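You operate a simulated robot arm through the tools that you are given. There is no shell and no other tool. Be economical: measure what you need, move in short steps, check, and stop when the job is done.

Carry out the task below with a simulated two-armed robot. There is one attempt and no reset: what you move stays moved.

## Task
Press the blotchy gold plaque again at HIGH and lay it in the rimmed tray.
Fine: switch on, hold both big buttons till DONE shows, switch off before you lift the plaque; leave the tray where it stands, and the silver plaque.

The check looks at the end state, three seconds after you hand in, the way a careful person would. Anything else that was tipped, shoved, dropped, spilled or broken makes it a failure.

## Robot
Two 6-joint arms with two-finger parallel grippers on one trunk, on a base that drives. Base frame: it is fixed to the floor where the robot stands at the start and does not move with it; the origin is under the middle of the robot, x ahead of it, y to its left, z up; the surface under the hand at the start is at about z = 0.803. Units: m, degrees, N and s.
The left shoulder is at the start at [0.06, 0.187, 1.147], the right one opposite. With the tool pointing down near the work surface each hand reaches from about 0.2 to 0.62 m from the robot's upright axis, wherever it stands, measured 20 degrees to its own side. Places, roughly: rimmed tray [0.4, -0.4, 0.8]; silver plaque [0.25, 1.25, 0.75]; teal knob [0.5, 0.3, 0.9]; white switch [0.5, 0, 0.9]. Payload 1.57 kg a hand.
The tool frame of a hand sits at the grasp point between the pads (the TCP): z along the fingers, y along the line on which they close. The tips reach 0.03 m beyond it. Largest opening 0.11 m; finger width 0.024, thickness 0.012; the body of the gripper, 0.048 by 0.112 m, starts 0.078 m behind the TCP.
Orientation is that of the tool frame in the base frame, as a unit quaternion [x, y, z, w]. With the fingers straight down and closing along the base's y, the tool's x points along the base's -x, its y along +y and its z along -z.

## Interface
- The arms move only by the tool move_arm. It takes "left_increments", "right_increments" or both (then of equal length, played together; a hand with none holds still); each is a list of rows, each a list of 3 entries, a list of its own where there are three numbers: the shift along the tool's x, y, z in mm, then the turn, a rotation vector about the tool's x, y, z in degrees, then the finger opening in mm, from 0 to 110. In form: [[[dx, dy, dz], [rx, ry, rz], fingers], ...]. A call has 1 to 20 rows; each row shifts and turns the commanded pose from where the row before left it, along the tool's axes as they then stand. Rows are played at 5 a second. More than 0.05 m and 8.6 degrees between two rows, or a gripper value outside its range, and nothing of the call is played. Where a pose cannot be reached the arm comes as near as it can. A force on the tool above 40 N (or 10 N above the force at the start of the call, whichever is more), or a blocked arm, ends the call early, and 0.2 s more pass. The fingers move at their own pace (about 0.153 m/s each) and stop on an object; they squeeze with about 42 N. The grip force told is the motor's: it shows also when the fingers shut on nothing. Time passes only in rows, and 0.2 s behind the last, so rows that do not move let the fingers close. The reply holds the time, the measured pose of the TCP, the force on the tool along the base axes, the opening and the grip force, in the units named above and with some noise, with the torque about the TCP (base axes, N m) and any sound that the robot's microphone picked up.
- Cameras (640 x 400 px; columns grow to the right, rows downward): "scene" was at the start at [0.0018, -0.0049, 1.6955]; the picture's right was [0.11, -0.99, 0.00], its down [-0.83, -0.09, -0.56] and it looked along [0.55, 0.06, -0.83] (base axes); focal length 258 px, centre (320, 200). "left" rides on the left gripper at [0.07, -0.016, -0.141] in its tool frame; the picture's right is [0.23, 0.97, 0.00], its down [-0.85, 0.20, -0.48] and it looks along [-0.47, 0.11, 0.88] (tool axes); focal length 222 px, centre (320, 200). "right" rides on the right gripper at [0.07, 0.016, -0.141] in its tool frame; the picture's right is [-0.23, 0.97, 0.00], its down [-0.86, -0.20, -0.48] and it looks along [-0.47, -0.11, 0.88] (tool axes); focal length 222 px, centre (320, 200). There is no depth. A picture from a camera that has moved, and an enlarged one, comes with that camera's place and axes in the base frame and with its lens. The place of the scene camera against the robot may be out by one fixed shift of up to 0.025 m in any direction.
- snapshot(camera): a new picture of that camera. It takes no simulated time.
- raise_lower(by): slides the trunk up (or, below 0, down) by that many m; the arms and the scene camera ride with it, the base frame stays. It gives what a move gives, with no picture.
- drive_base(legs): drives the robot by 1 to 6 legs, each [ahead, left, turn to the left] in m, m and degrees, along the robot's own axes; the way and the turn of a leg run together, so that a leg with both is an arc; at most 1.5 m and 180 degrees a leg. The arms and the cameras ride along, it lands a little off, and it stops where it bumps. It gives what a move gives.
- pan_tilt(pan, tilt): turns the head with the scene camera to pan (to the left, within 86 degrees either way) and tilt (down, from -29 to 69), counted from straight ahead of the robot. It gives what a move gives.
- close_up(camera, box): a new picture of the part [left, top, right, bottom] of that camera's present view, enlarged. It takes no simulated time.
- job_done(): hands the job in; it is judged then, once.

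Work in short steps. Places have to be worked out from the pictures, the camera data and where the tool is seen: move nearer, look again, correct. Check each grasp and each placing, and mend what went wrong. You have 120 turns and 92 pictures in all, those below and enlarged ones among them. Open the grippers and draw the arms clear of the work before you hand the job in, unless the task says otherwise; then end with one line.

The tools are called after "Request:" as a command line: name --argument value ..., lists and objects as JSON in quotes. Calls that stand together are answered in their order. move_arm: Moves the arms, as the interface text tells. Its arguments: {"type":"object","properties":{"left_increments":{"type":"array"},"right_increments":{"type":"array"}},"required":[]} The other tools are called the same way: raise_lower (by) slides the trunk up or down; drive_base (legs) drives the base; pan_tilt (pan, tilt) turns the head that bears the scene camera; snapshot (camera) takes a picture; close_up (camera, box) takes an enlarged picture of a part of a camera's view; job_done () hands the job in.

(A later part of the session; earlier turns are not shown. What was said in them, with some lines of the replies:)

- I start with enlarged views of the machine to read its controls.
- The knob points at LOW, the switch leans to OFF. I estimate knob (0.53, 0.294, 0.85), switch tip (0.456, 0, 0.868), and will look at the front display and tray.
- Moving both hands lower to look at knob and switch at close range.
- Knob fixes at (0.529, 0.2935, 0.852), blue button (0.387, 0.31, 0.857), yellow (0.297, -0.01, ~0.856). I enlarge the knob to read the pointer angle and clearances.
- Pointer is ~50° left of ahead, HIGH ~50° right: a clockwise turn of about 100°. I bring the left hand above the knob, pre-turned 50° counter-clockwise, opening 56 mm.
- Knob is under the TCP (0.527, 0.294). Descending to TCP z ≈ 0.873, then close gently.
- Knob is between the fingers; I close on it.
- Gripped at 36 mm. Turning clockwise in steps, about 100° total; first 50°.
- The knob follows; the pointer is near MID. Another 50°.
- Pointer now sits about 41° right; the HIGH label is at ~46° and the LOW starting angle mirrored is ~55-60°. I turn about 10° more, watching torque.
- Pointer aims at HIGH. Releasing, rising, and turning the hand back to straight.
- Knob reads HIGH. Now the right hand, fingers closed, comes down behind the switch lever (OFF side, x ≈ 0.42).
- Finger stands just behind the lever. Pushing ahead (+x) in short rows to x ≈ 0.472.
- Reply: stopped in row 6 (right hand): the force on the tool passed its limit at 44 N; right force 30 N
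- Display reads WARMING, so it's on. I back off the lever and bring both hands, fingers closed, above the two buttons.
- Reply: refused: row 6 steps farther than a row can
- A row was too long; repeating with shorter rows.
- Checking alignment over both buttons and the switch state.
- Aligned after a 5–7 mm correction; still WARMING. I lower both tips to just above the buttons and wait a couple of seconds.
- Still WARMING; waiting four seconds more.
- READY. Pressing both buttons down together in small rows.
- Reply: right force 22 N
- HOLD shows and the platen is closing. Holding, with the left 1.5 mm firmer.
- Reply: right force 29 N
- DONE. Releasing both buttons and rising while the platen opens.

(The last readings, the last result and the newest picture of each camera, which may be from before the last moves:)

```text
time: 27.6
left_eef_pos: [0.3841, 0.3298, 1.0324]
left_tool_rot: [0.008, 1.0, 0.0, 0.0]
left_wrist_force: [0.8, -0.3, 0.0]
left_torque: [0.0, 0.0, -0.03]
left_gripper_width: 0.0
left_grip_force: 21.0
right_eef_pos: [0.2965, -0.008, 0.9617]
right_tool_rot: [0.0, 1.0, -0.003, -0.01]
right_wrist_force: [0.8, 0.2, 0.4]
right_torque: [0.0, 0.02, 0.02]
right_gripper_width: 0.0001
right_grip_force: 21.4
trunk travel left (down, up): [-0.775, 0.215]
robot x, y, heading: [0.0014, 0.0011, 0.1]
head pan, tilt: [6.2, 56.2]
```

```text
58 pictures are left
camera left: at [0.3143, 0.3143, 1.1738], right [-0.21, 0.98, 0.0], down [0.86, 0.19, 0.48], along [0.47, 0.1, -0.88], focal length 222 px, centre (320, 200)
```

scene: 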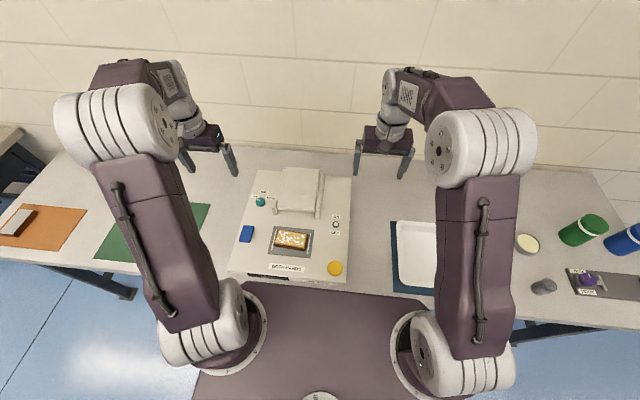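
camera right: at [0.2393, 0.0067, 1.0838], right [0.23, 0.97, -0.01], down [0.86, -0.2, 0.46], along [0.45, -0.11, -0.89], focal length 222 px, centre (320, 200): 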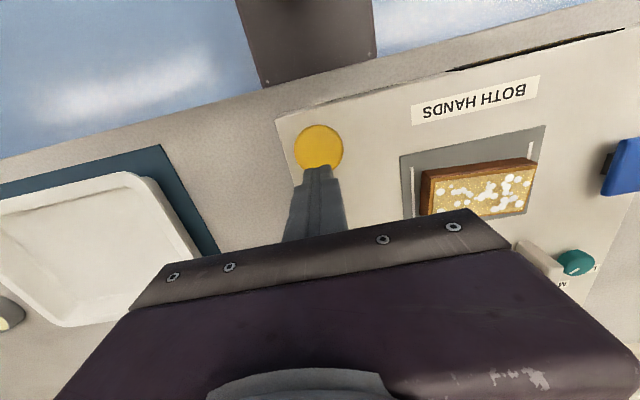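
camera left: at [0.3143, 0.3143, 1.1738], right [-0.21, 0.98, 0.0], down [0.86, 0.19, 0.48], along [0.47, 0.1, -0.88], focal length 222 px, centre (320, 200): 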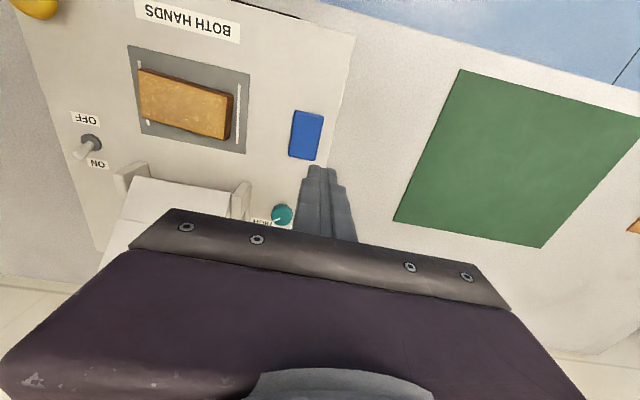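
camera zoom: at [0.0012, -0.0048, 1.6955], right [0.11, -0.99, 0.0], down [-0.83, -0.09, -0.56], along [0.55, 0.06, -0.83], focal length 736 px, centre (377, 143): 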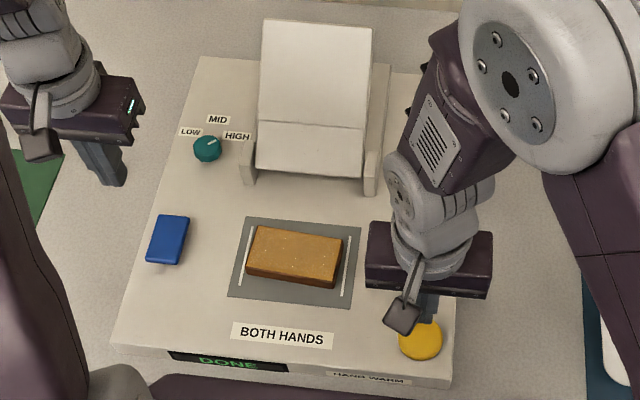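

The plaque now looks evenly gold. Moving the right hand beyond the lever on its ON side.

Request:
move_arm --right_increments '[[[-45, 1.6, 0], [0, 0, 0], 0], [[-45, 1.6, 0], [0, 0, 0], 0], [[-45, 1.6, 0], [0, 0, 0], 0], [[-45, 1.6, 0], [0, 0, 0], 0], [[-44, 1.6, 0], [0, 0, 0], 0], [[0, 0, 0], [0, 0, 0], 0]]'

Request:
snapshot --camera "right"

Request:
close_up --camera "left" --box '[0, 60, 240, 260]'

```text
time: 29.0
left_eef_pos: [0.3838, 0.3302, 1.0329]
left_tool_rot: [0.007, 1.0, 0.0, 0.001]
left_wrist_force: [-0.1, 1.6, -0.8]
left_torque: [0.01, -0.01, 0.03]
left_gripper_width: 0.0
left_grip_force: 21.0
right_eef_pos: [0.5201, -0.0026, 0.9566]
right_tool_rot: [0.0, 1.0, -0.004, -0.009]
right_wrist_force: [-0.1, 0.4, 0.1]
right_torque: [-0.01, -0.02, 0.01]
right_gripper_width: 0.0
right_grip_force: 21.2
trunk travel left (down, up): [-0.775, 0.215]
robot x, y, heading: [0.0014, 0.0002, -0.0]
head pan, tilt: [6.2, 56.2]
```

```text
57 pictures are left
camera right: at [0.4539, 0.0152, 1.0979], right [0.23, 0.97, -0.01], down [0.86, -0.2, 0.46], along [0.45, -0.12, -0.89], focal length 222 px, centre (320, 200)
```

right: 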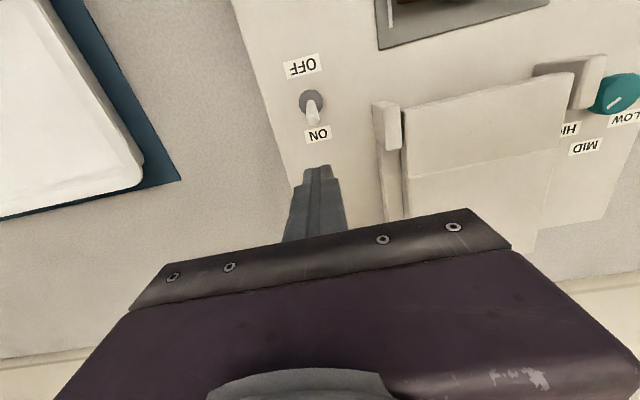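

```text
2.00 times, centred on (120, 160) of left
camera zoom: at [0.3135, 0.3144, 1.174], right [-0.21, 0.98, 0.0], down [0.86, 0.19, 0.48], along [0.47, 0.1, -0.88], focal length 444 px, centre (720, 280)
```

zoom: 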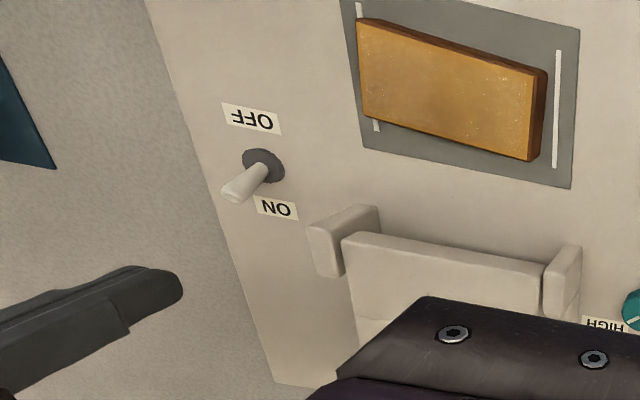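

Lever at y ≈ -0.002, tip x ≈ 0.481. Lowering beyond it, then pulling back.

Request:
move_arm --right_increments '[[[0, 0, 35], [0, 0, 0], 0], [[0, 0, 34], [0, 0, 0], 0], [[0, 0, 0], [0, 0, 0], 0], [[10, 0, 0], [0, 0, 0], 0], [[10, 0, 0], [0, 0, 0], 0], [[8, 0, 0], [0, 0, 0], 0], [[6, 0, 0], [0, 0, 0], 0], [[5, 0, 0], [0, 0, 0], 0], [[4, 0, 0], [0, 0, 0], 0]]'

Request:
close_up --camera "scene" --box '[220, 150, 380, 290]'

```text
time: 31.0
left_eef_pos: [0.3847, 0.3291, 1.0319]
left_tool_rot: [0.008, 1.0, 0.0, 0.0]
left_wrist_force: [0.0, 0.6, -0.2]
left_torque: [-0.04, 0.02, 0.01]
left_gripper_width: 0.0001
left_grip_force: 21.3
right_eef_pos: [0.4778, -0.0021, 0.8883]
right_tool_rot: [0.0, 1.0, -0.002, -0.009]
right_wrist_force: [4.5, -0.1, 3.0]
right_torque: [-0.04, -0.12, -0.05]
right_gripper_width: 0.0002
right_grip_force: 21.5
trunk travel left (down, up): [-0.775, 0.215]
robot x, y, heading: [-0.0024, -0.0004, -0.0]
head pan, tilt: [6.2, 56.2]
```

```text
2.86 times, centred on (300, 220) of scene
camera zoom: at [0.0022, -0.005, 1.6956], right [0.11, -0.99, 0.0], down [-0.83, -0.09, -0.56], along [0.55, 0.06, -0.83], focal length 736 px, centre (377, 143)
```

zoom: 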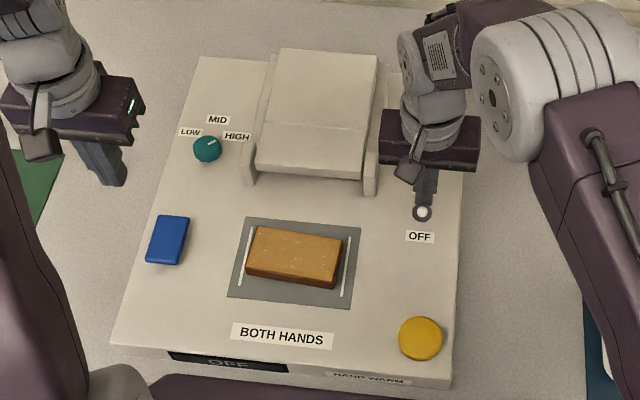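

Display OFF, lever back. Plaque centre ≈ (0.3835, 0.147), about 0.112 × 0.06 m, turned ~4° clockwise. I raise the right hand, move the left aside, and turn the right hand to close along x above the plaque.

Request:
move_arm --right_increments '[[[-8, 0, 0], [0, 0, 0], 0], [[0, 0, -45], [0, 0, 0], 0], [[0, 0, -45], [0, 0, 0], 30], [[0, 0, -30], [0, 0, 0], 60], [[33, 36, 0], [0, 0, 0], 90], [[33, 36, 0], [0, 0, 0], 90], [[33, 36, 0], [0, 0, 0], 90], [[0, 40, 0], [0, 0, 0], 90], [[0, 0, 0], [0, 0, -8.5], 90], [[0, 0, 0], [0, 0, -8.5], 90], [[0, 0, 0], [0, 0, -8.5], 90], [[0, 0, 0], [0, 0, -8.5], 90], [[0, 0, 0], [0, 0, -8.5], 90], [[0, 0, 0], [0, 0, -8.5], 90], [[0, 0, 0], [0, 0, -8.5], 90], [[0, 0, 0], [0, 0, -8.5], 90], [[0, 0, 0], [0, 0, -8.5], 90], [[0, 0, 0], [0, 0, -8.5], 90], [[0, 0, 0], [0, 0, 0], 90]]' --left_increments '[[[0, 25, -10], [0, 0, 0], 0], [[0, 25, -10], [0, 0, 0], 0], [[0, 25, -10], [0, 0, 0], 0], [[0, 0, 0], [0, 0, 0], 0], [[0, 0, 0], [0, 0, 0], 0], [[0, 0, 0], [0, 0, 0], 0], [[0, 0, 0], [0, 0, 0], 0], [[0, 0, 0], [0, 0, 0], 0], [[0, 0, 0], [0, 0, 0], 0], [[0, 0, 0], [0, 0, 0], 0], [[0, 0, 0], [0, 0, 0], 0], [[0, 0, 0], [0, 0, 0], 0], [[0, 0, 0], [0, 0, 0], 0], [[0, 0, 0], [0, 0, 0], 0], [[0, 0, 0], [0, 0, 0], 0], [[0, 0, 0], [0, 0, 0], 0], [[0, 0, 0], [0, 0, 0], 0], [[0, 0, 0], [0, 0, 0], 0], [[0, 0, 0], [0, 0, 0], 0]]'

Request:
snapshot --camera "right"

Request:
snapshot --camera "scene"

```text
time: 35.0
left_eef_pos: [0.3852, 0.4049, 1.0613]
left_tool_rot: [0.009, 1.0, 0.001, 0.001]
left_wrist_force: [-0.1, -0.8, -0.5]
left_torque: [0.03, 0.01, -0.03]
left_gripper_width: 0.0001
left_grip_force: 21.5
right_eef_pos: [0.3886, 0.1468, 1.008]
right_tool_rot: [-0.676, 0.737, 0.004, -0.009]
right_wrist_force: [0.1, 0.1, -0.2]
right_torque: [0.02, -0.01, 0.03]
right_gripper_width: 0.0901
right_grip_force: 0.0
trunk travel left (down, up): [-0.775, 0.215]
robot x, y, heading: [-0.0011, -0.0008, -0.0]
head pan, tilt: [6.2, 56.2]
```

```text
54 pictures are left
camera right: at [0.3691, 0.0802, 1.1501], right [-0.95, 0.31, 0.02], down [0.28, 0.84, 0.47], along [0.13, 0.45, -0.88], focal length 222 px, centre (320, 200)
```

right: 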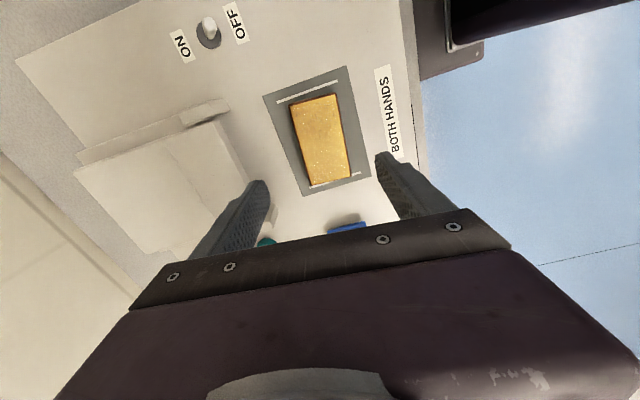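

```text
53 pictures are left
camera scene: at [0.0011, -0.0047, 1.6955], right [0.11, -0.99, 0.0], down [-0.83, -0.09, -0.56], along [0.55, 0.06, -0.83], focal length 258 px, centre (320, 200)
```

scene: 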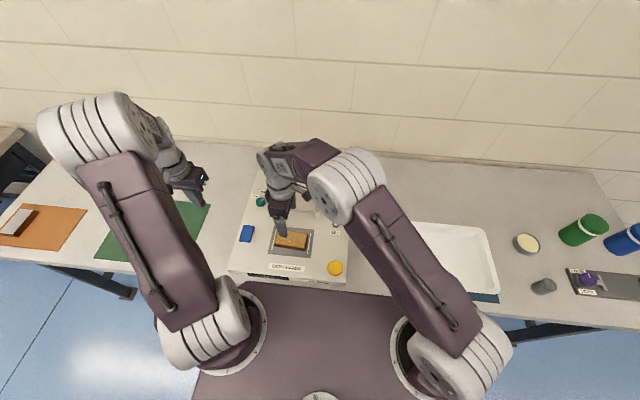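

Right-camera fix: centre ≈ (0.382, 0.148), turned ~6° clockwise; hand matches within a degree or so. I correct a slight tilt and lower to check.

Request:
move_arm --right_increments '[[[0, 5.5, 0], [1.04, -0.45, 1], 90], [[0, 0, 40], [0, 0, 0], 90], [[0, 0, 38], [0, 0, 0], 90], [[0, 0, 0], [0, 0, 0], 90]]'

Request:
snapshot --camera "right"

```text
time: 36.0
left_eef_pos: [0.3853, 0.4049, 1.0612]
left_tool_rot: [0.007, 1.0, 0.0, 0.001]
left_wrist_force: [0.7, 0.4, 1.0]
left_torque: [0.03, 0.01, -0.01]
left_gripper_width: 0.0001
left_grip_force: 20.7
right_eef_pos: [0.3797, 0.149, 0.9311]
right_tool_rot: [-0.669, 0.743, 0.0, -0.001]
right_wrist_force: [0.0, 0.1, 0.8]
right_torque: [0.03, -0.05, 0.0]
right_gripper_width: 0.0901
right_grip_force: 0.1
trunk travel left (down, up): [-0.775, 0.215]
robot x, y, heading: [0.0001, 0.001, 0.0]
head pan, tilt: [6.2, 56.2]
```

```text
52 pictures are left
camera right: at [0.357, 0.0798, 1.0718], right [-0.94, 0.33, 0.0], down [0.29, 0.83, 0.48], along [0.16, 0.45, -0.88], focal length 222 px, centre (320, 200)
```

right: 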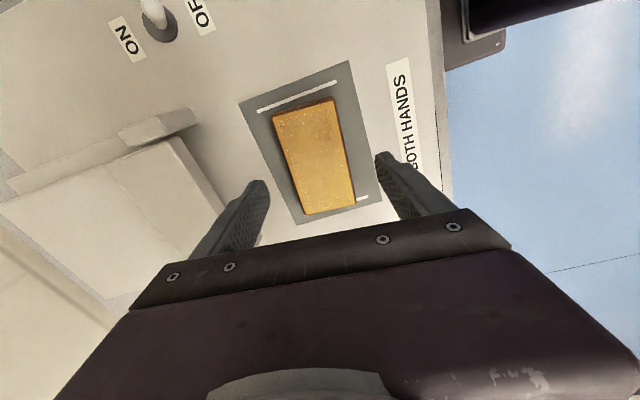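

Centre (0.384, 0.1486), angle ~5.5°: aligned. Shift 4 mm and lower to tips just above the bed.

Request:
move_arm --right_increments '[[[0, -4, 20], [0, 0, 0], 90], [[0, 0, 20], [0, 0, 0], 90], [[0, 0, 12], [0, 0, 0], 90], [[0, 0, 0], [0, 0, 0], 90]]'

Request:
close_up --camera "right" --box '[180, 60, 480, 260]'

```text
time: 37.0
left_eef_pos: [0.3853, 0.4045, 1.0615]
left_tool_rot: [0.008, 1.0, 0.0, 0.0]
left_wrist_force: [0.3, -0.9, -0.1]
left_torque: [-0.01, -0.01, -0.02]
left_gripper_width: 0.0
left_grip_force: 21.2
right_eef_pos: [0.3866, 0.1477, 0.8775]
right_tool_rot: [-0.669, 0.743, 0.0, -0.001]
right_wrist_force: [0.4, -0.6, 0.0]
right_torque: [-0.02, 0.01, -0.02]
right_gripper_width: 0.09
right_grip_force: 0.2
trunk travel left (down, up): [-0.775, 0.215]
robot x, y, heading: [0.0012, 0.0027, -0.3]
head pan, tilt: [6.2, 56.2]
```

```text
2.00 times, centred on (330, 160) of right
camera zoom: at [0.3638, 0.0799, 1.0191], right [-0.94, 0.33, 0.0], down [0.29, 0.83, 0.48], along [0.16, 0.45, -0.88], focal length 444 px, centre (300, 280)
```

zoom: 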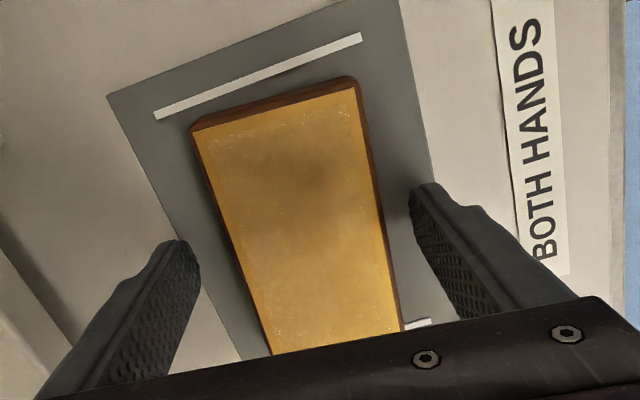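

Plaque lies between the fingers. Closing.

Request:
move_arm --right_increments '[[[0, 0, 0], [0, 0, 0], 70], [[0, 0, 0], [0, 0, 0], 64], [[0, 0, 0], [0, 0, 0], 56], [[0, 0, 0], [0, 0, 0], 50], [[0, 0, 0], [0, 0, 0], 50]]'

Request:
snapshot --camera "right"

```text
time: 38.2
left_eef_pos: [0.3848, 0.4046, 1.0621]
left_tool_rot: [0.008, 1.0, 0.0, 0.0]
left_wrist_force: [-0.1, 0.1, -0.1]
left_torque: [-0.03, -0.01, 0.01]
left_gripper_width: 0.0
left_grip_force: 21.6
right_eef_pos: [0.3866, 0.1468, 0.8782]
right_tool_rot: [-0.669, 0.743, 0.0, 0.001]
right_wrist_force: [0.5, -0.4, -0.1]
right_torque: [-0.04, -0.05, 0.03]
right_gripper_width: 0.0592
right_grip_force: 41.9
trunk travel left (down, up): [-0.775, 0.215]
robot x, y, heading: [-0.0045, 0.0003, -0.0]
head pan, tilt: [6.2, 56.2]
```

```text
50 pictures are left
camera right: at [0.3638, 0.0799, 1.0193], right [-0.94, 0.33, 0.0], down [0.29, 0.83, 0.48], along [0.16, 0.45, -0.88], focal length 222 px, centre (320, 200)
```

right: 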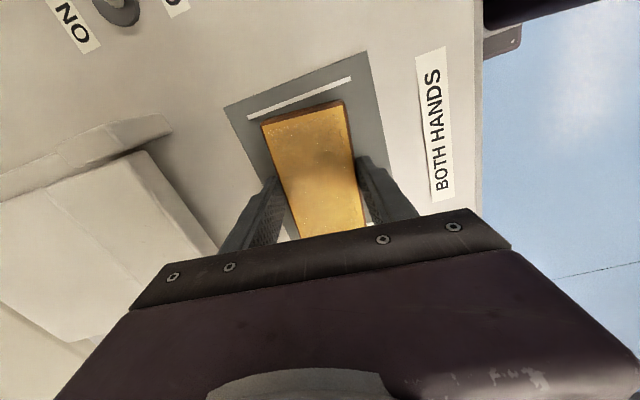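

Held at 59 mm. Lifting 110 mm straight up.

Request:
move_arm --right_increments '[[[0, 0, -20], [0, 0, 0], 50], [[0, 0, -30], [0, 0, 0], 50], [[0, 0, -30], [0, 0, 0], 50], [[0, 0, -30], [0, 0, 0], 50], [[0, 0, 0], [0, 0, 0], 50]]'

Request:
snapshot --camera "right"

```text
time: 39.4
left_eef_pos: [0.386, 0.4049, 1.062]
left_tool_rot: [0.008, 1.0, -0.001, 0.0]
left_wrist_force: [0.1, -0.2, 1.0]
left_torque: [0.02, -0.03, -0.01]
left_gripper_width: 0.0
left_grip_force: 21.3
right_eef_pos: [0.3863, 0.1479, 0.9883]
right_tool_rot: [-0.669, 0.744, 0.0, 0.0]
right_wrist_force: [-0.5, -0.1, 1.2]
right_torque: [0.01, -0.01, 0.0]
right_gripper_width: 0.0503
right_grip_force: 0.0
trunk travel left (down, up): [-0.775, 0.215]
robot x, y, heading: [-0.0018, 0.0011, 0.1]
head pan, tilt: [6.2, 56.2]
```

```text
49 pictures are left
camera right: at [0.3634, 0.0802, 1.129], right [-0.94, 0.33, 0.0], down [0.29, 0.83, 0.48], along [0.16, 0.45, -0.88], focal length 222 px, centre (320, 200)
```

right: 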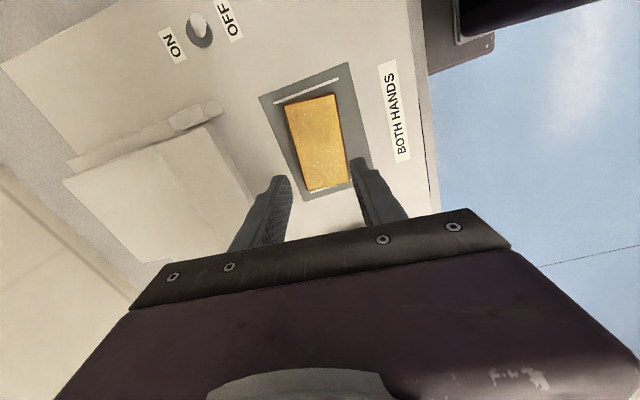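

The fingers slipped off (opening fell to 50 mm, plaque still in place): too shallow a grip. I reopen and go about 8 mm lower.

Request:
move_arm --right_increments '[[[2, 0, 0], [0, 0, 0], 85], [[0, 0, 0], [0, 0, 0], 85], [[0, 0, 40], [0, 0, 0], 85], [[0, 0, 40], [0, 0, 0], 85], [[0, 0, 30], [0, 0, 0], 85], [[0, 0, 3], [0, 0, 0], 85], [[0, 0, 3], [0, 0, 0], 85], [[0, 0, 2], [0, 0, 0], 85], [[0, 0, 0], [0, 0, 0], 85]]'

Request:
close_up --camera "right" --box '[180, 60, 480, 260]'

```text
time: 41.4
left_eef_pos: [0.3832, 0.404, 1.063]
left_tool_rot: [0.008, 1.0, 0.001, 0.001]
left_wrist_force: [-0.2, 0.4, -0.4]
left_torque: [-0.01, -0.04, 0.04]
left_gripper_width: 0.0002
left_grip_force: 21.1
right_eef_pos: [0.3841, 0.1455, 0.8728]
right_tool_rot: [-0.669, 0.743, 0.001, 0.001]
right_wrist_force: [0.2, -1.8, 25.1]
right_torque: [-0.23, 1.17, 0.15]
right_gripper_width: 0.0845
right_grip_force: 0.1
trunk travel left (down, up): [-0.775, 0.215]
robot x, y, heading: [-0.0024, 0.004, 0.1]
head pan, tilt: [6.2, 56.2]
```

```text
2.00 times, centred on (330, 160) of right
camera zoom: at [0.3621, 0.0768, 1.0135], right [-0.94, 0.33, 0.0], down [0.29, 0.83, 0.48], along [0.16, 0.45, -0.88], focal length 444 px, centre (300, 280)
```

zoom: 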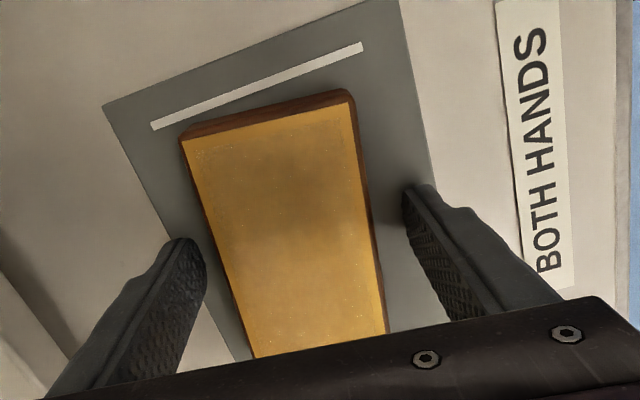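

Tips touched the bed at TCP 0.873. I ease up 2 mm, close fully, then lift very slowly to watch for slip.

Request:
move_arm --right_increments '[[[0, 0, -2.5], [0, 0, 0], 85], [[0, 0, 0], [0, 0, 0], 60], [[0, 0, 0], [0, 0, 0], 30], [[0, 0, 0], [0, 0, 0], 0], [[0, 0, 0], [0, 0, 0], 0], [[0, 0, 0], [0, 0, 0], 0], [[0, 0, -3], [0, 0, 0], 0], [[0, 0, -3], [0, 0, 0], 0]]'

Request:
close_up --camera "right" --box '[180, 60, 480, 260]'

```text
time: 43.2
left_eef_pos: [0.3847, 0.4046, 1.0601]
left_tool_rot: [0.008, 1.0, 0.0, 0.0]
left_wrist_force: [0.2, -0.5, -0.3]
left_torque: [0.0, 0.0, 0.02]
left_gripper_width: 0.0002
left_grip_force: 21.3
right_eef_pos: [0.386, 0.1461, 0.8785]
right_tool_rot: [-0.669, 0.743, 0.001, 0.0]
right_wrist_force: [0.1, 0.5, -1.4]
right_torque: [0.01, -0.01, -0.02]
right_gripper_width: 0.0595
right_grip_force: 42.4
trunk travel left (down, up): [-0.775, 0.215]
robot x, y, heading: [-0.0018, -0.0021, -0.2]
head pan, tilt: [6.2, 56.2]
```

```text
2.00 times, centred on (330, 160) of right
camera zoom: at [0.3631, 0.0778, 1.0198], right [-0.94, 0.33, 0.0], down [0.29, 0.83, 0.48], along [0.16, 0.45, -0.88], focal length 444 px, centre (300, 280)
```

zoom: 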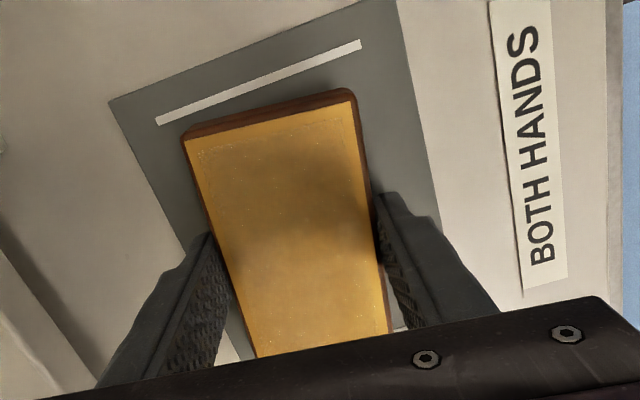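

Grip holds at 59.5 mm with a slight downward load. Continuing slowly, 4 mm rows.

Request:
move_arm --right_increments '[[[0, 0, -4], [0, 0, 0], 0], [[0, 0, -4], [0, 0, 0], 0], [[0, 0, -4], [0, 0, 0], 0], [[0, 0, -4], [0, 0, 0], 0], [[0, 0, -4], [0, 0, 0], 0], [[0, 0, -4], [0, 0, 0], 0]]'

Request:
close_up --camera "right" --box '[180, 60, 480, 260]'

```text
time: 44.6
left_eef_pos: [0.3846, 0.4043, 1.061]
left_tool_rot: [0.008, 1.0, 0.0, 0.0]
left_wrist_force: [-0.2, -0.7, -0.3]
left_torque: [-0.02, -0.04, 0.03]
left_gripper_width: 0.0
left_grip_force: 21.4
right_eef_pos: [0.3867, 0.1448, 0.902]
right_tool_rot: [-0.669, 0.743, 0.002, 0.0]
right_wrist_force: [-0.8, 0.3, -1.3]
right_torque: [0.0, 0.01, 0.02]
right_gripper_width: 0.0592
right_grip_force: 41.7
trunk travel left (down, up): [-0.775, 0.215]
robot x, y, heading: [-0.0037, 0.0005, 0.1]
head pan, tilt: [6.2, 56.2]
```

```text
2.00 times, centred on (330, 160) of right
camera zoom: at [0.3637, 0.0766, 1.0436], right [-0.94, 0.33, 0.0], down [0.29, 0.83, 0.48], along [0.16, 0.45, -0.88], focal length 444 px, centre (300, 280)
```

zoom: 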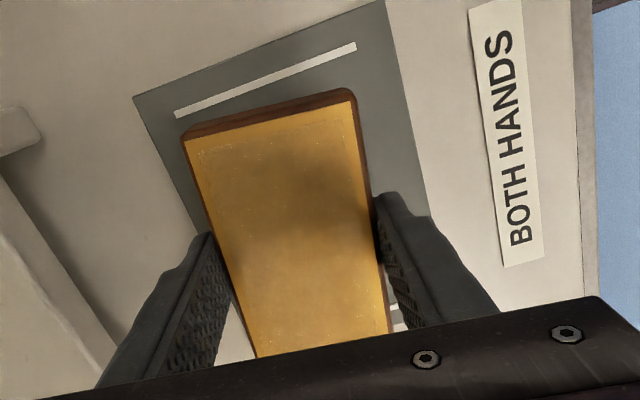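

Plaque rises with the hand. Continuing up gently to ~0.98.

Request:
move_arm --right_increments '[[[0, 0, -8], [0, 0, 0], 0], [[0, 0, -10], [0, 0, 0], 0], [[0, 0, -10], [0, 0, 0], 0], [[0, 0, -10], [0, 0, 0], 0], [[0, 0, -10], [0, 0, 0], 0], [[0, 0, -10], [0, 0, 0], 0], [[0, 0, -10], [0, 0, 0], 0], [[0, 0, -6], [0, 0, 0], 0], [[0, 0, 0], [0, 0, 0], 0]]'

Request:
snapshot --camera "right"

```text
time: 46.6
left_eef_pos: [0.3846, 0.4048, 1.0614]
left_tool_rot: [0.007, 1.0, 0.0, 0.0]
left_wrist_force: [0.8, 0.3, 0.3]
left_torque: [0.04, -0.02, -0.01]
left_gripper_width: 0.0
left_grip_force: 21.4
right_eef_pos: [0.3853, 0.1459, 0.9785]
right_tool_rot: [-0.669, 0.743, 0.0, 0.0]
right_wrist_force: [0.3, -0.5, -2.0]
right_torque: [0.0, 0.01, 0.04]
right_gripper_width: 0.059
right_grip_force: 41.8
trunk travel left (down, up): [-0.775, 0.215]
robot x, y, heading: [0.0024, -0.0004, 0.0]
head pan, tilt: [6.2, 56.2]
```

```text
45 pictures are left
camera right: at [0.3632, 0.0775, 1.1178], right [-0.94, 0.33, 0.0], down [0.29, 0.83, 0.48], along [0.16, 0.45, -0.88], focal length 222 px, centre (320, 200)
```

right: 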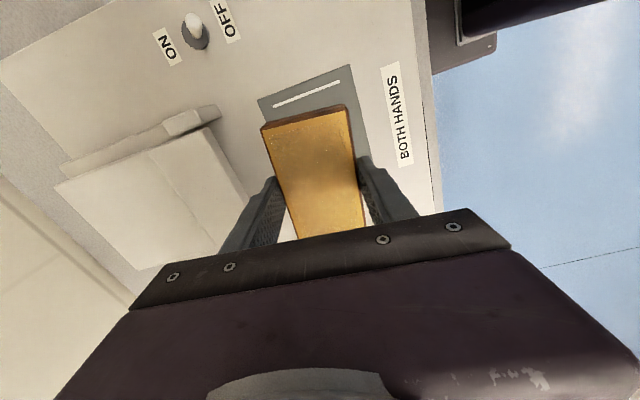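

Held firmly. Carrying to the right in gentle rows and turning the hand back.

Request:
move_arm --right_increments '[[[15, 0, 0], [0, 0, 0], 0], [[25, 0, 0], [0, 0, 0], 0], [[30, 0, 0], [0, 0, 0], 0], [[30, 0, 0], [0, 0, 0], 0], [[25, 0, 0], [0, 0, 0], 0], [[15, 0, 0], [0, 0, 4], 0], [[0, 0, 0], [0, 0, 7], 0], [[0, 0, 0], [0, 0, 7], 0], [[0, 0, 0], [0, 0, 7], 0], [[0, 0, 0], [0, 0, 7], 0], [[0, 0, 0], [0, 0, 7], 0], [[0, 0, 0], [0, 0, 7], 0], [[0, 0, 0], [0, 0, 7], 0], [[0, 0, 0], [0, 0, 7], 0], [[0, 0, 0], [0, 0, 7], 0], [[0, 0, 0], [0, 0, 7], 0], [[0, 0, 0], [0, 0, 7], 0], [[0, 0, 0], [0, 0, 3], 0], [[0, 0, 0], [0, 0, 0], 0]]'

Request:
snapshot --camera "right"

```text
time: 50.6
left_eef_pos: [0.3847, 0.4037, 1.0613]
left_tool_rot: [0.008, 1.0, 0.001, 0.0]
left_wrist_force: [-0.2, 0.2, -0.3]
left_torque: [-0.03, -0.03, 0.01]
left_gripper_width: 0.0001
left_grip_force: 21.0
right_eef_pos: [0.3708, 0.0052, 0.9779]
right_tool_rot: [0.001, 1.0, 0.0, -0.001]
right_wrist_force: [-0.1, 0.0, -0.6]
right_torque: [0.0, -0.04, -0.01]
right_gripper_width: 0.0593
right_grip_force: 42.3
trunk travel left (down, up): [-0.775, 0.215]
robot x, y, heading: [-0.002, 0.0037, -0.2]
head pan, tilt: [6.2, 56.2]
```

```text
44 pictures are left
camera right: at [0.3029, 0.022, 1.1178], right [0.23, 0.97, 0.0], down [0.86, -0.2, 0.48], along [0.47, -0.11, -0.88], focal length 222 px, centre (320, 200)
```

right: 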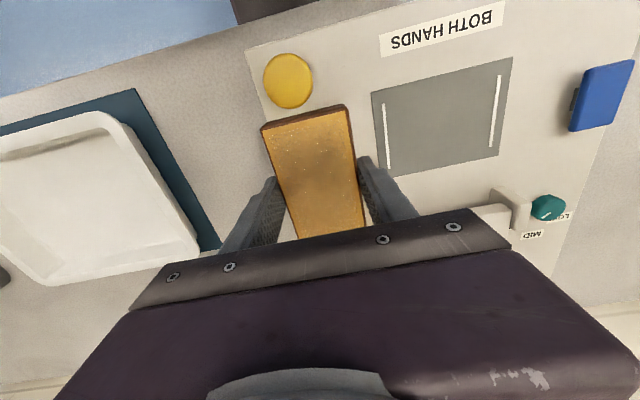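

Now tool axes are square. Carry to above the tray centre (~0.39, -0.385).

Request:
move_arm --right_increments '[[[-2, -20, 0], [0, 0, 0], 0], [[-2, -30, 0], [0, 0, 0], 0], [[-2, -40, 0], [0, 0, 0], 0], [[-2, -40, 0], [0, 0, 0], 0], [[-2, -40, 0], [0, 0, 0], 0], [[-2, -40, 0], [0, 0, 0], 0], [[-2, -40, 0], [0, 0, 0], 0], [[-2, -40, 0], [0, 0, 0], 0], [[-1, -40, 0], [0, 0, 0], 0], [[0, -30, 0], [0, 0, 0], 0], [[0, -20, 0], [0, 0, 0], 0], [[0, -10, 0], [0, 0, 0], 0], [[0, 0, 0], [0, 0, 0], 0]]'

Request:
snapshot --camera "right"

Request:
snapshot --camera "scene"

```text
time: 53.4
left_eef_pos: [0.3852, 0.4053, 1.0609]
left_tool_rot: [0.008, 1.0, 0.001, 0.001]
left_wrist_force: [-0.5, 0.3, -0.2]
left_torque: [-0.01, -0.03, 0.01]
left_gripper_width: 0.0001
left_grip_force: 21.1
right_eef_pos: [0.3891, -0.382, 0.9785]
right_tool_rot: [0.0, 1.0, 0.0, 0.0]
right_wrist_force: [0.9, -0.3, -0.8]
right_torque: [-0.01, 0.03, 0.01]
right_gripper_width: 0.0592
right_grip_force: 41.7
trunk travel left (down, up): [-0.775, 0.215]
robot x, y, heading: [0.0026, 0.0012, -0.1]
head pan, tilt: [6.2, 56.2]
```

```text
43 pictures are left
camera right: at [0.3195, -0.3677, 1.1195], right [0.23, 0.97, 0.0], down [0.86, -0.2, 0.48], along [0.47, -0.11, -0.88], focal length 222 px, centre (320, 200)
```

right: 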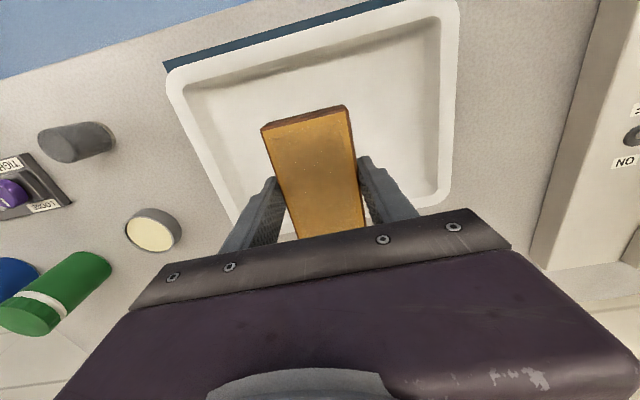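

```text
42 pictures are left
camera scene: at [0.0013, -0.0048, 1.6955], right [0.11, -0.99, 0.0], down [-0.83, -0.09, -0.56], along [0.55, 0.06, -0.83], focal length 258 px, centre (320, 200)
```

scene: 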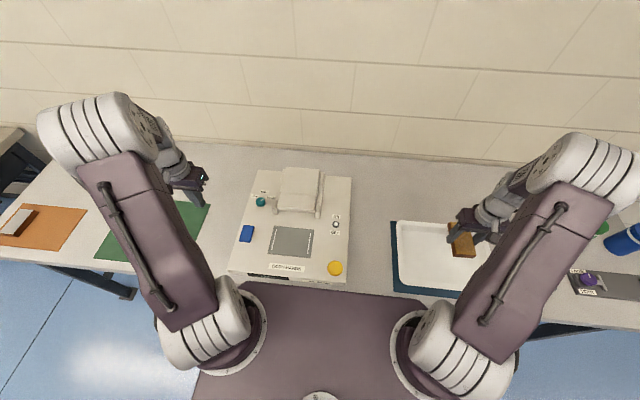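

Over the tray (centre ≈ (0.40, -0.38)), plaque fits well within the floor. Lowering most of the way.

Request:
move_arm --right_increments '[[[-5, 0, 20], [0, 0, 0], 0], [[-3, 0, 30], [0, 0, 0], 0], [[0, 0, 30], [0, 0, 0], 0], [[0, 0, 20], [0, 0, 0], 0], [[0, 0, 12], [0, 0, 0], 0], [[0, 0, 5], [0, 0, 0], 0], [[0, 0, 0], [0, 0, 0], 0]]'

Request:
snapshot --camera "right"

```text
time: 55.0
left_eef_pos: [0.3852, 0.4036, 1.0622]
left_tool_rot: [0.007, 1.0, 0.0, 0.0]
left_wrist_force: [0.0, -0.4, 0.5]
left_torque: [-0.03, 0.0, -0.04]
left_gripper_width: 0.0
left_grip_force: 21.4
right_eef_pos: [0.3952, -0.3834, 0.8611]
right_tool_rot: [0.0, 1.0, 0.0, -0.001]
right_wrist_force: [-0.2, -0.3, -1.3]
right_torque: [0.0, 0.01, 0.02]
right_gripper_width: 0.059
right_grip_force: 42.1
trunk travel left (down, up): [-0.775, 0.215]
robot x, y, heading: [-0.0006, -0.0, -0.4]
head pan, tilt: [6.2, 56.2]
```

```text
41 pictures are left
camera right: at [0.3267, -0.3679, 1.0008], right [0.23, 0.97, 0.0], down [0.86, -0.2, 0.48], along [0.47, -0.11, -0.88], focal length 222 px, centre (320, 200)
```

right: 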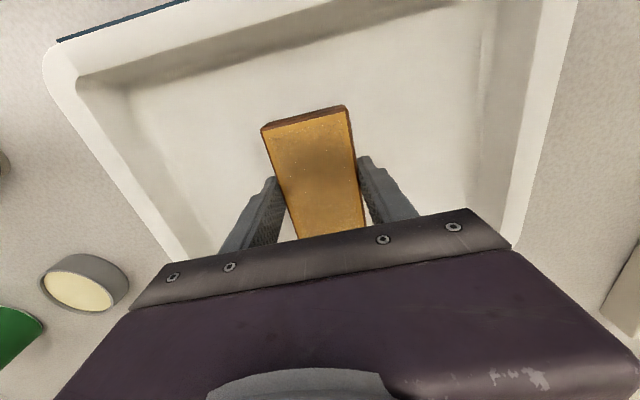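

Clear of the rim. Continuing down in 2–3 mm rows feeling for contact.

Request:
move_arm --right_increments '[[[0, 0, 4], [0, 0, 0], 0], [[0, 0, 4], [0, 0, 0], 0], [[0, 0, 3], [0, 0, 0], 0], [[0, 0, 2], [0, 0, 0], 0], [[0, 0, 2], [0, 0, 0], 0], [[0, 0, 0], [0, 0, 0], 0]]'

```text
time: 56.4
left_eef_pos: [0.3845, 0.4041, 1.0611]
left_tool_rot: [0.008, 1.0, 0.0, -0.001]
left_wrist_force: [0.2, -0.1, 0.5]
left_torque: [0.0, 0.0, 0.02]
left_gripper_width: 0.0
left_grip_force: 21.1
right_eef_pos: [0.3967, -0.3855, 0.8453]
right_tool_rot: [0.0, 1.0, -0.001, 0.001]
right_wrist_force: [-0.2, 0.5, -1.9]
right_torque: [0.01, 0.0, 0.01]
right_gripper_width: 0.0594
right_grip_force: 42.2
trunk travel left (down, up): [-0.775, 0.215]
robot x, y, heading: [-0.002, -0.0003, -0.1]
head pan, tilt: [6.2, 56.2]
```

No contact yet at 0.845; continuing in 2 mm rows.

Request:
move_arm --right_increments '[[[0, 0, 2], [0, 0, 0], 0], [[0, 0, 2], [0, 0, 0], 0], [[0, 0, 1.5], [0, 0, 0], 0], [[0, 0, 0], [0, 0, 0], 0]]'

```text
time: 57.4
left_eef_pos: [0.3843, 0.4044, 1.0619]
left_tool_rot: [0.007, 1.0, 0.0, 0.0]
left_wrist_force: [0.7, 0.5, 0.2]
left_torque: [-0.02, -0.02, 0.01]
left_gripper_width: 0.0002
left_grip_force: 21.3
right_eef_pos: [0.3956, -0.383, 0.8383]
right_tool_rot: [0.0, 1.0, 0.0, -0.001]
right_wrist_force: [0.9, -0.8, -1.8]
right_torque: [0.02, -0.03, -0.03]
right_gripper_width: 0.0593
right_grip_force: 42.2
trunk travel left (down, up): [-0.775, 0.215]
robot x, y, heading: [-0.0018, 0.0003, -0.3]
head pan, tilt: [6.2, 56.2]
```

Request:
move_arm --right_increments '[[[0, 0, 1.5], [0, 0, 0], 0], [[0, 0, 1.5], [0, 0, 0], 0], [[0, 0, 0], [0, 0, 0], 0]]'

```text
time: 58.2
left_eef_pos: [0.3844, 0.4047, 1.062]
left_tool_rot: [0.008, 1.0, 0.0, 0.0]
left_wrist_force: [-0.4, -0.2, 0.0]
left_torque: [0.0, 0.0, 0.04]
left_gripper_width: 0.0
left_grip_force: 21.9
right_eef_pos: [0.3962, -0.3838, 0.8372]
right_tool_rot: [0.0, 1.0, 0.001, 0.001]
right_wrist_force: [-0.3, -2.0, 3.4]
right_torque: [0.05, 0.17, 0.0]
right_gripper_width: 0.0593
right_grip_force: 41.8
trunk travel left (down, up): [-0.775, 0.215]
robot x, y, heading: [-0.0019, 0.0018, 0.2]
head pan, tilt: [6.2, 56.2]
```

Contact with the tray floor (force now +3.4 N). Opening the fingers moderately and checking.

Request:
move_arm --right_increments '[[[0, 0, -0.5], [0, 0, 0], 64], [[0, 0, 0], [0, 0, 0], 80], [[0, 0, 0], [0, 0, 0], 90], [[0, 0, 0], [0, 0, 0], 90]]'

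Request:
snapshot --camera "right"

```text
time: 59.2
left_eef_pos: [0.3845, 0.4043, 1.0616]
left_tool_rot: [0.007, 1.0, 0.0, 0.0]
left_wrist_force: [0.6, 1.0, 0.4]
left_torque: [0.02, 0.04, 0.0]
left_gripper_width: 0.0002
left_grip_force: 21.8
right_eef_pos: [0.3962, -0.3819, 0.8367]
right_tool_rot: [0.0, 1.0, 0.0, 0.001]
right_wrist_force: [0.0, -0.3, -0.8]
right_torque: [0.03, -0.01, 0.0]
right_gripper_width: 0.09
right_grip_force: 0.0
trunk travel left (down, up): [-0.775, 0.215]
robot x, y, heading: [-0.0004, -0.0008, -0.1]
head pan, tilt: [6.2, 56.2]
```

```text
40 pictures are left
camera right: at [0.3267, -0.3675, 0.978], right [0.23, 0.97, 0.0], down [0.86, -0.2, 0.48], along [0.47, -0.11, -0.88], focal length 222 px, centre (320, 200)
```

right: 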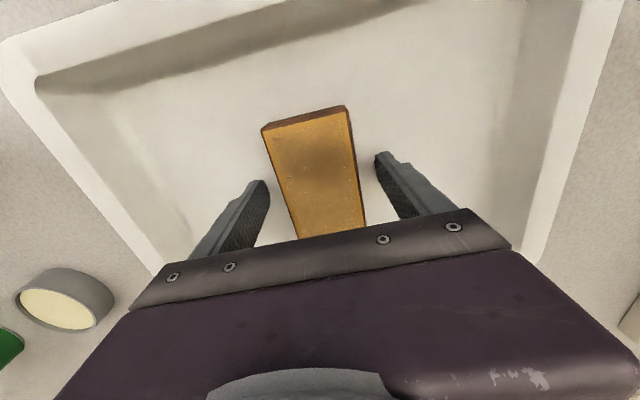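

Plaque rests flat, fingers clear. Rising straight up and checking the end state.

Request:
move_arm --right_increments '[[[0, 0, -20], [0, 0, 0], 90], [[0, 0, -45], [0, 0, 0], 90], [[0, 0, -45], [0, 0, 0], 90], [[0, 0, -45], [0, 0, 0], 90], [[0, 0, -45], [0, 0, 0], 90], [[0, 0, -45], [0, 0, 0], 90], [[30, 0, 0], [0, 0, 0], 90], [[0, 0, 0], [0, 0, 0], 90]]' --left_increments '[[[0, 0, 0], [0, 0, 0], 40], [[0, 0, -30], [0, 0, 0], 80], [[0, 0, -30], [0, 0, 0], 90], [[0, 0, 0], [0, 0, 0], 90], [[0, 0, 0], [0, 0, 0], 90], [[0, 0, 0], [0, 0, 0], 90], [[0, 0, 0], [0, 0, 0], 90], [[0, 0, 0], [0, 0, 0], 90]]'

Request:
snapshot --camera "right"

Request:
snapshot --camera "scene"

Request:
close_up --camera "scene" --box '[220, 150, 380, 290]'

```text
time: 61.0
left_eef_pos: [0.3864, 0.4061, 1.1214]
left_tool_rot: [0.008, 1.0, 0.0, 0.001]
left_wrist_force: [-0.4, -0.7, -0.2]
left_torque: [0.0, -0.01, 0.01]
left_gripper_width: 0.0899
left_grip_force: 0.0
right_eef_pos: [0.3671, -0.3853, 1.0823]
right_tool_rot: [0.0, 1.0, 0.0, -0.001]
right_wrist_force: [-0.3, -0.8, -0.2]
right_torque: [-0.01, 0.01, -0.02]
right_gripper_width: 0.0901
right_grip_force: 0.0
trunk travel left (down, up): [-0.775, 0.215]
robot x, y, heading: [-0.0014, 0.0015, 0.2]
head pan, tilt: [6.2, 56.2]
```

```text
39 pictures are left
camera right: at [0.2978, -0.3693, 1.2217], right [0.23, 0.97, 0.0], down [0.86, -0.2, 0.48], along [0.46, -0.11, -0.88], focal length 222 px, centre (320, 200)
```

right: 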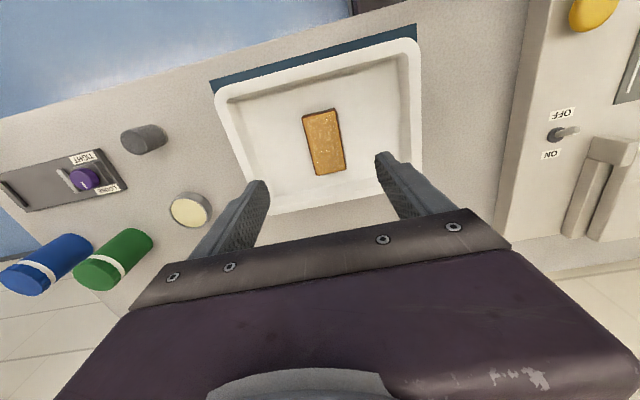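

```text
38 pictures are left
camera scene: at [0.0016, -0.005, 1.6955], right [0.11, -0.99, 0.0], down [-0.83, -0.09, -0.56], along [0.55, 0.06, -0.83], focal length 258 px, centre (320, 200)
```

scene: 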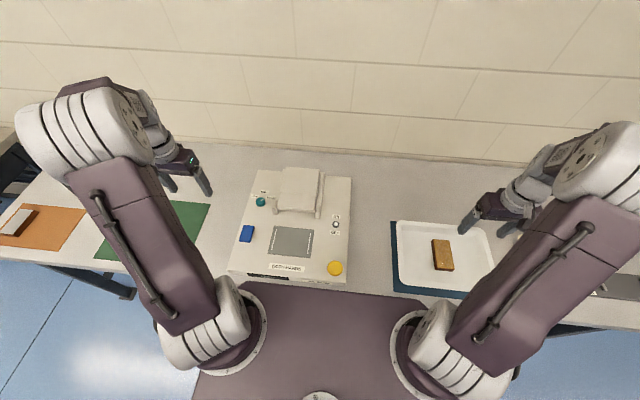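

```text
2.86 times, centred on (300, 220) of scene
camera zoom: at [0.0016, -0.005, 1.6955], right [0.11, -0.99, 0.0], down [-0.83, -0.09, -0.56], along [0.55, 0.06, -0.83], focal length 736 px, centre (377, 143)
```

zoom: 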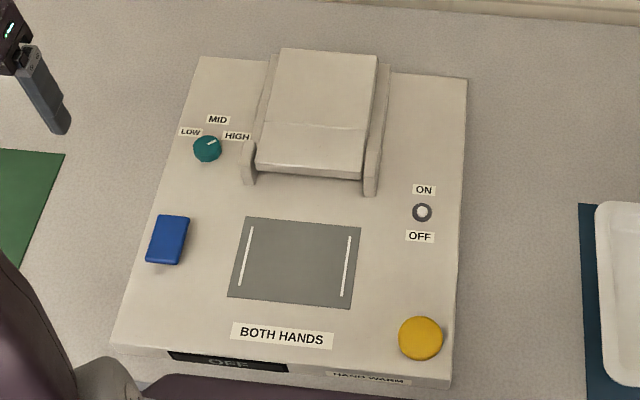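

Everything stands in place and the press is OFF. One enlarged look at the plaque's finish.

Request:
close_up --camera "right" --box '[270, 90, 380, 190]'

```text
4.00 times, centred on (325, 140) of right
camera zoom: at [0.2978, -0.3693, 1.2217], right [0.23, 0.97, 0.0], down [0.86, -0.2, 0.48], along [0.46, -0.11, -0.88], focal length 888 px, centre (300, 440)
```

zoom: 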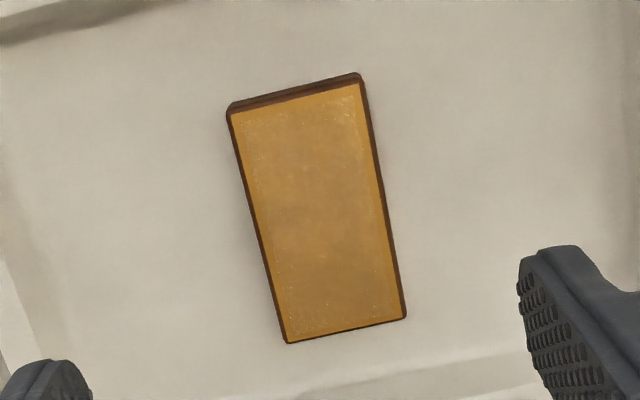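

The gold is whole and even, and the plaque lies flat in the tray. Handing in.

Request:
job_done

```text
The job is handed in.
```

The gold plaque was pressed again at HIGH until DONE showed, the press was switched off before I lifted the plaque, and it now lies flat and evenly gold in the rimmed tray; my first grip slipped off without dropping it, and I did not move the tray or the silver plaque.
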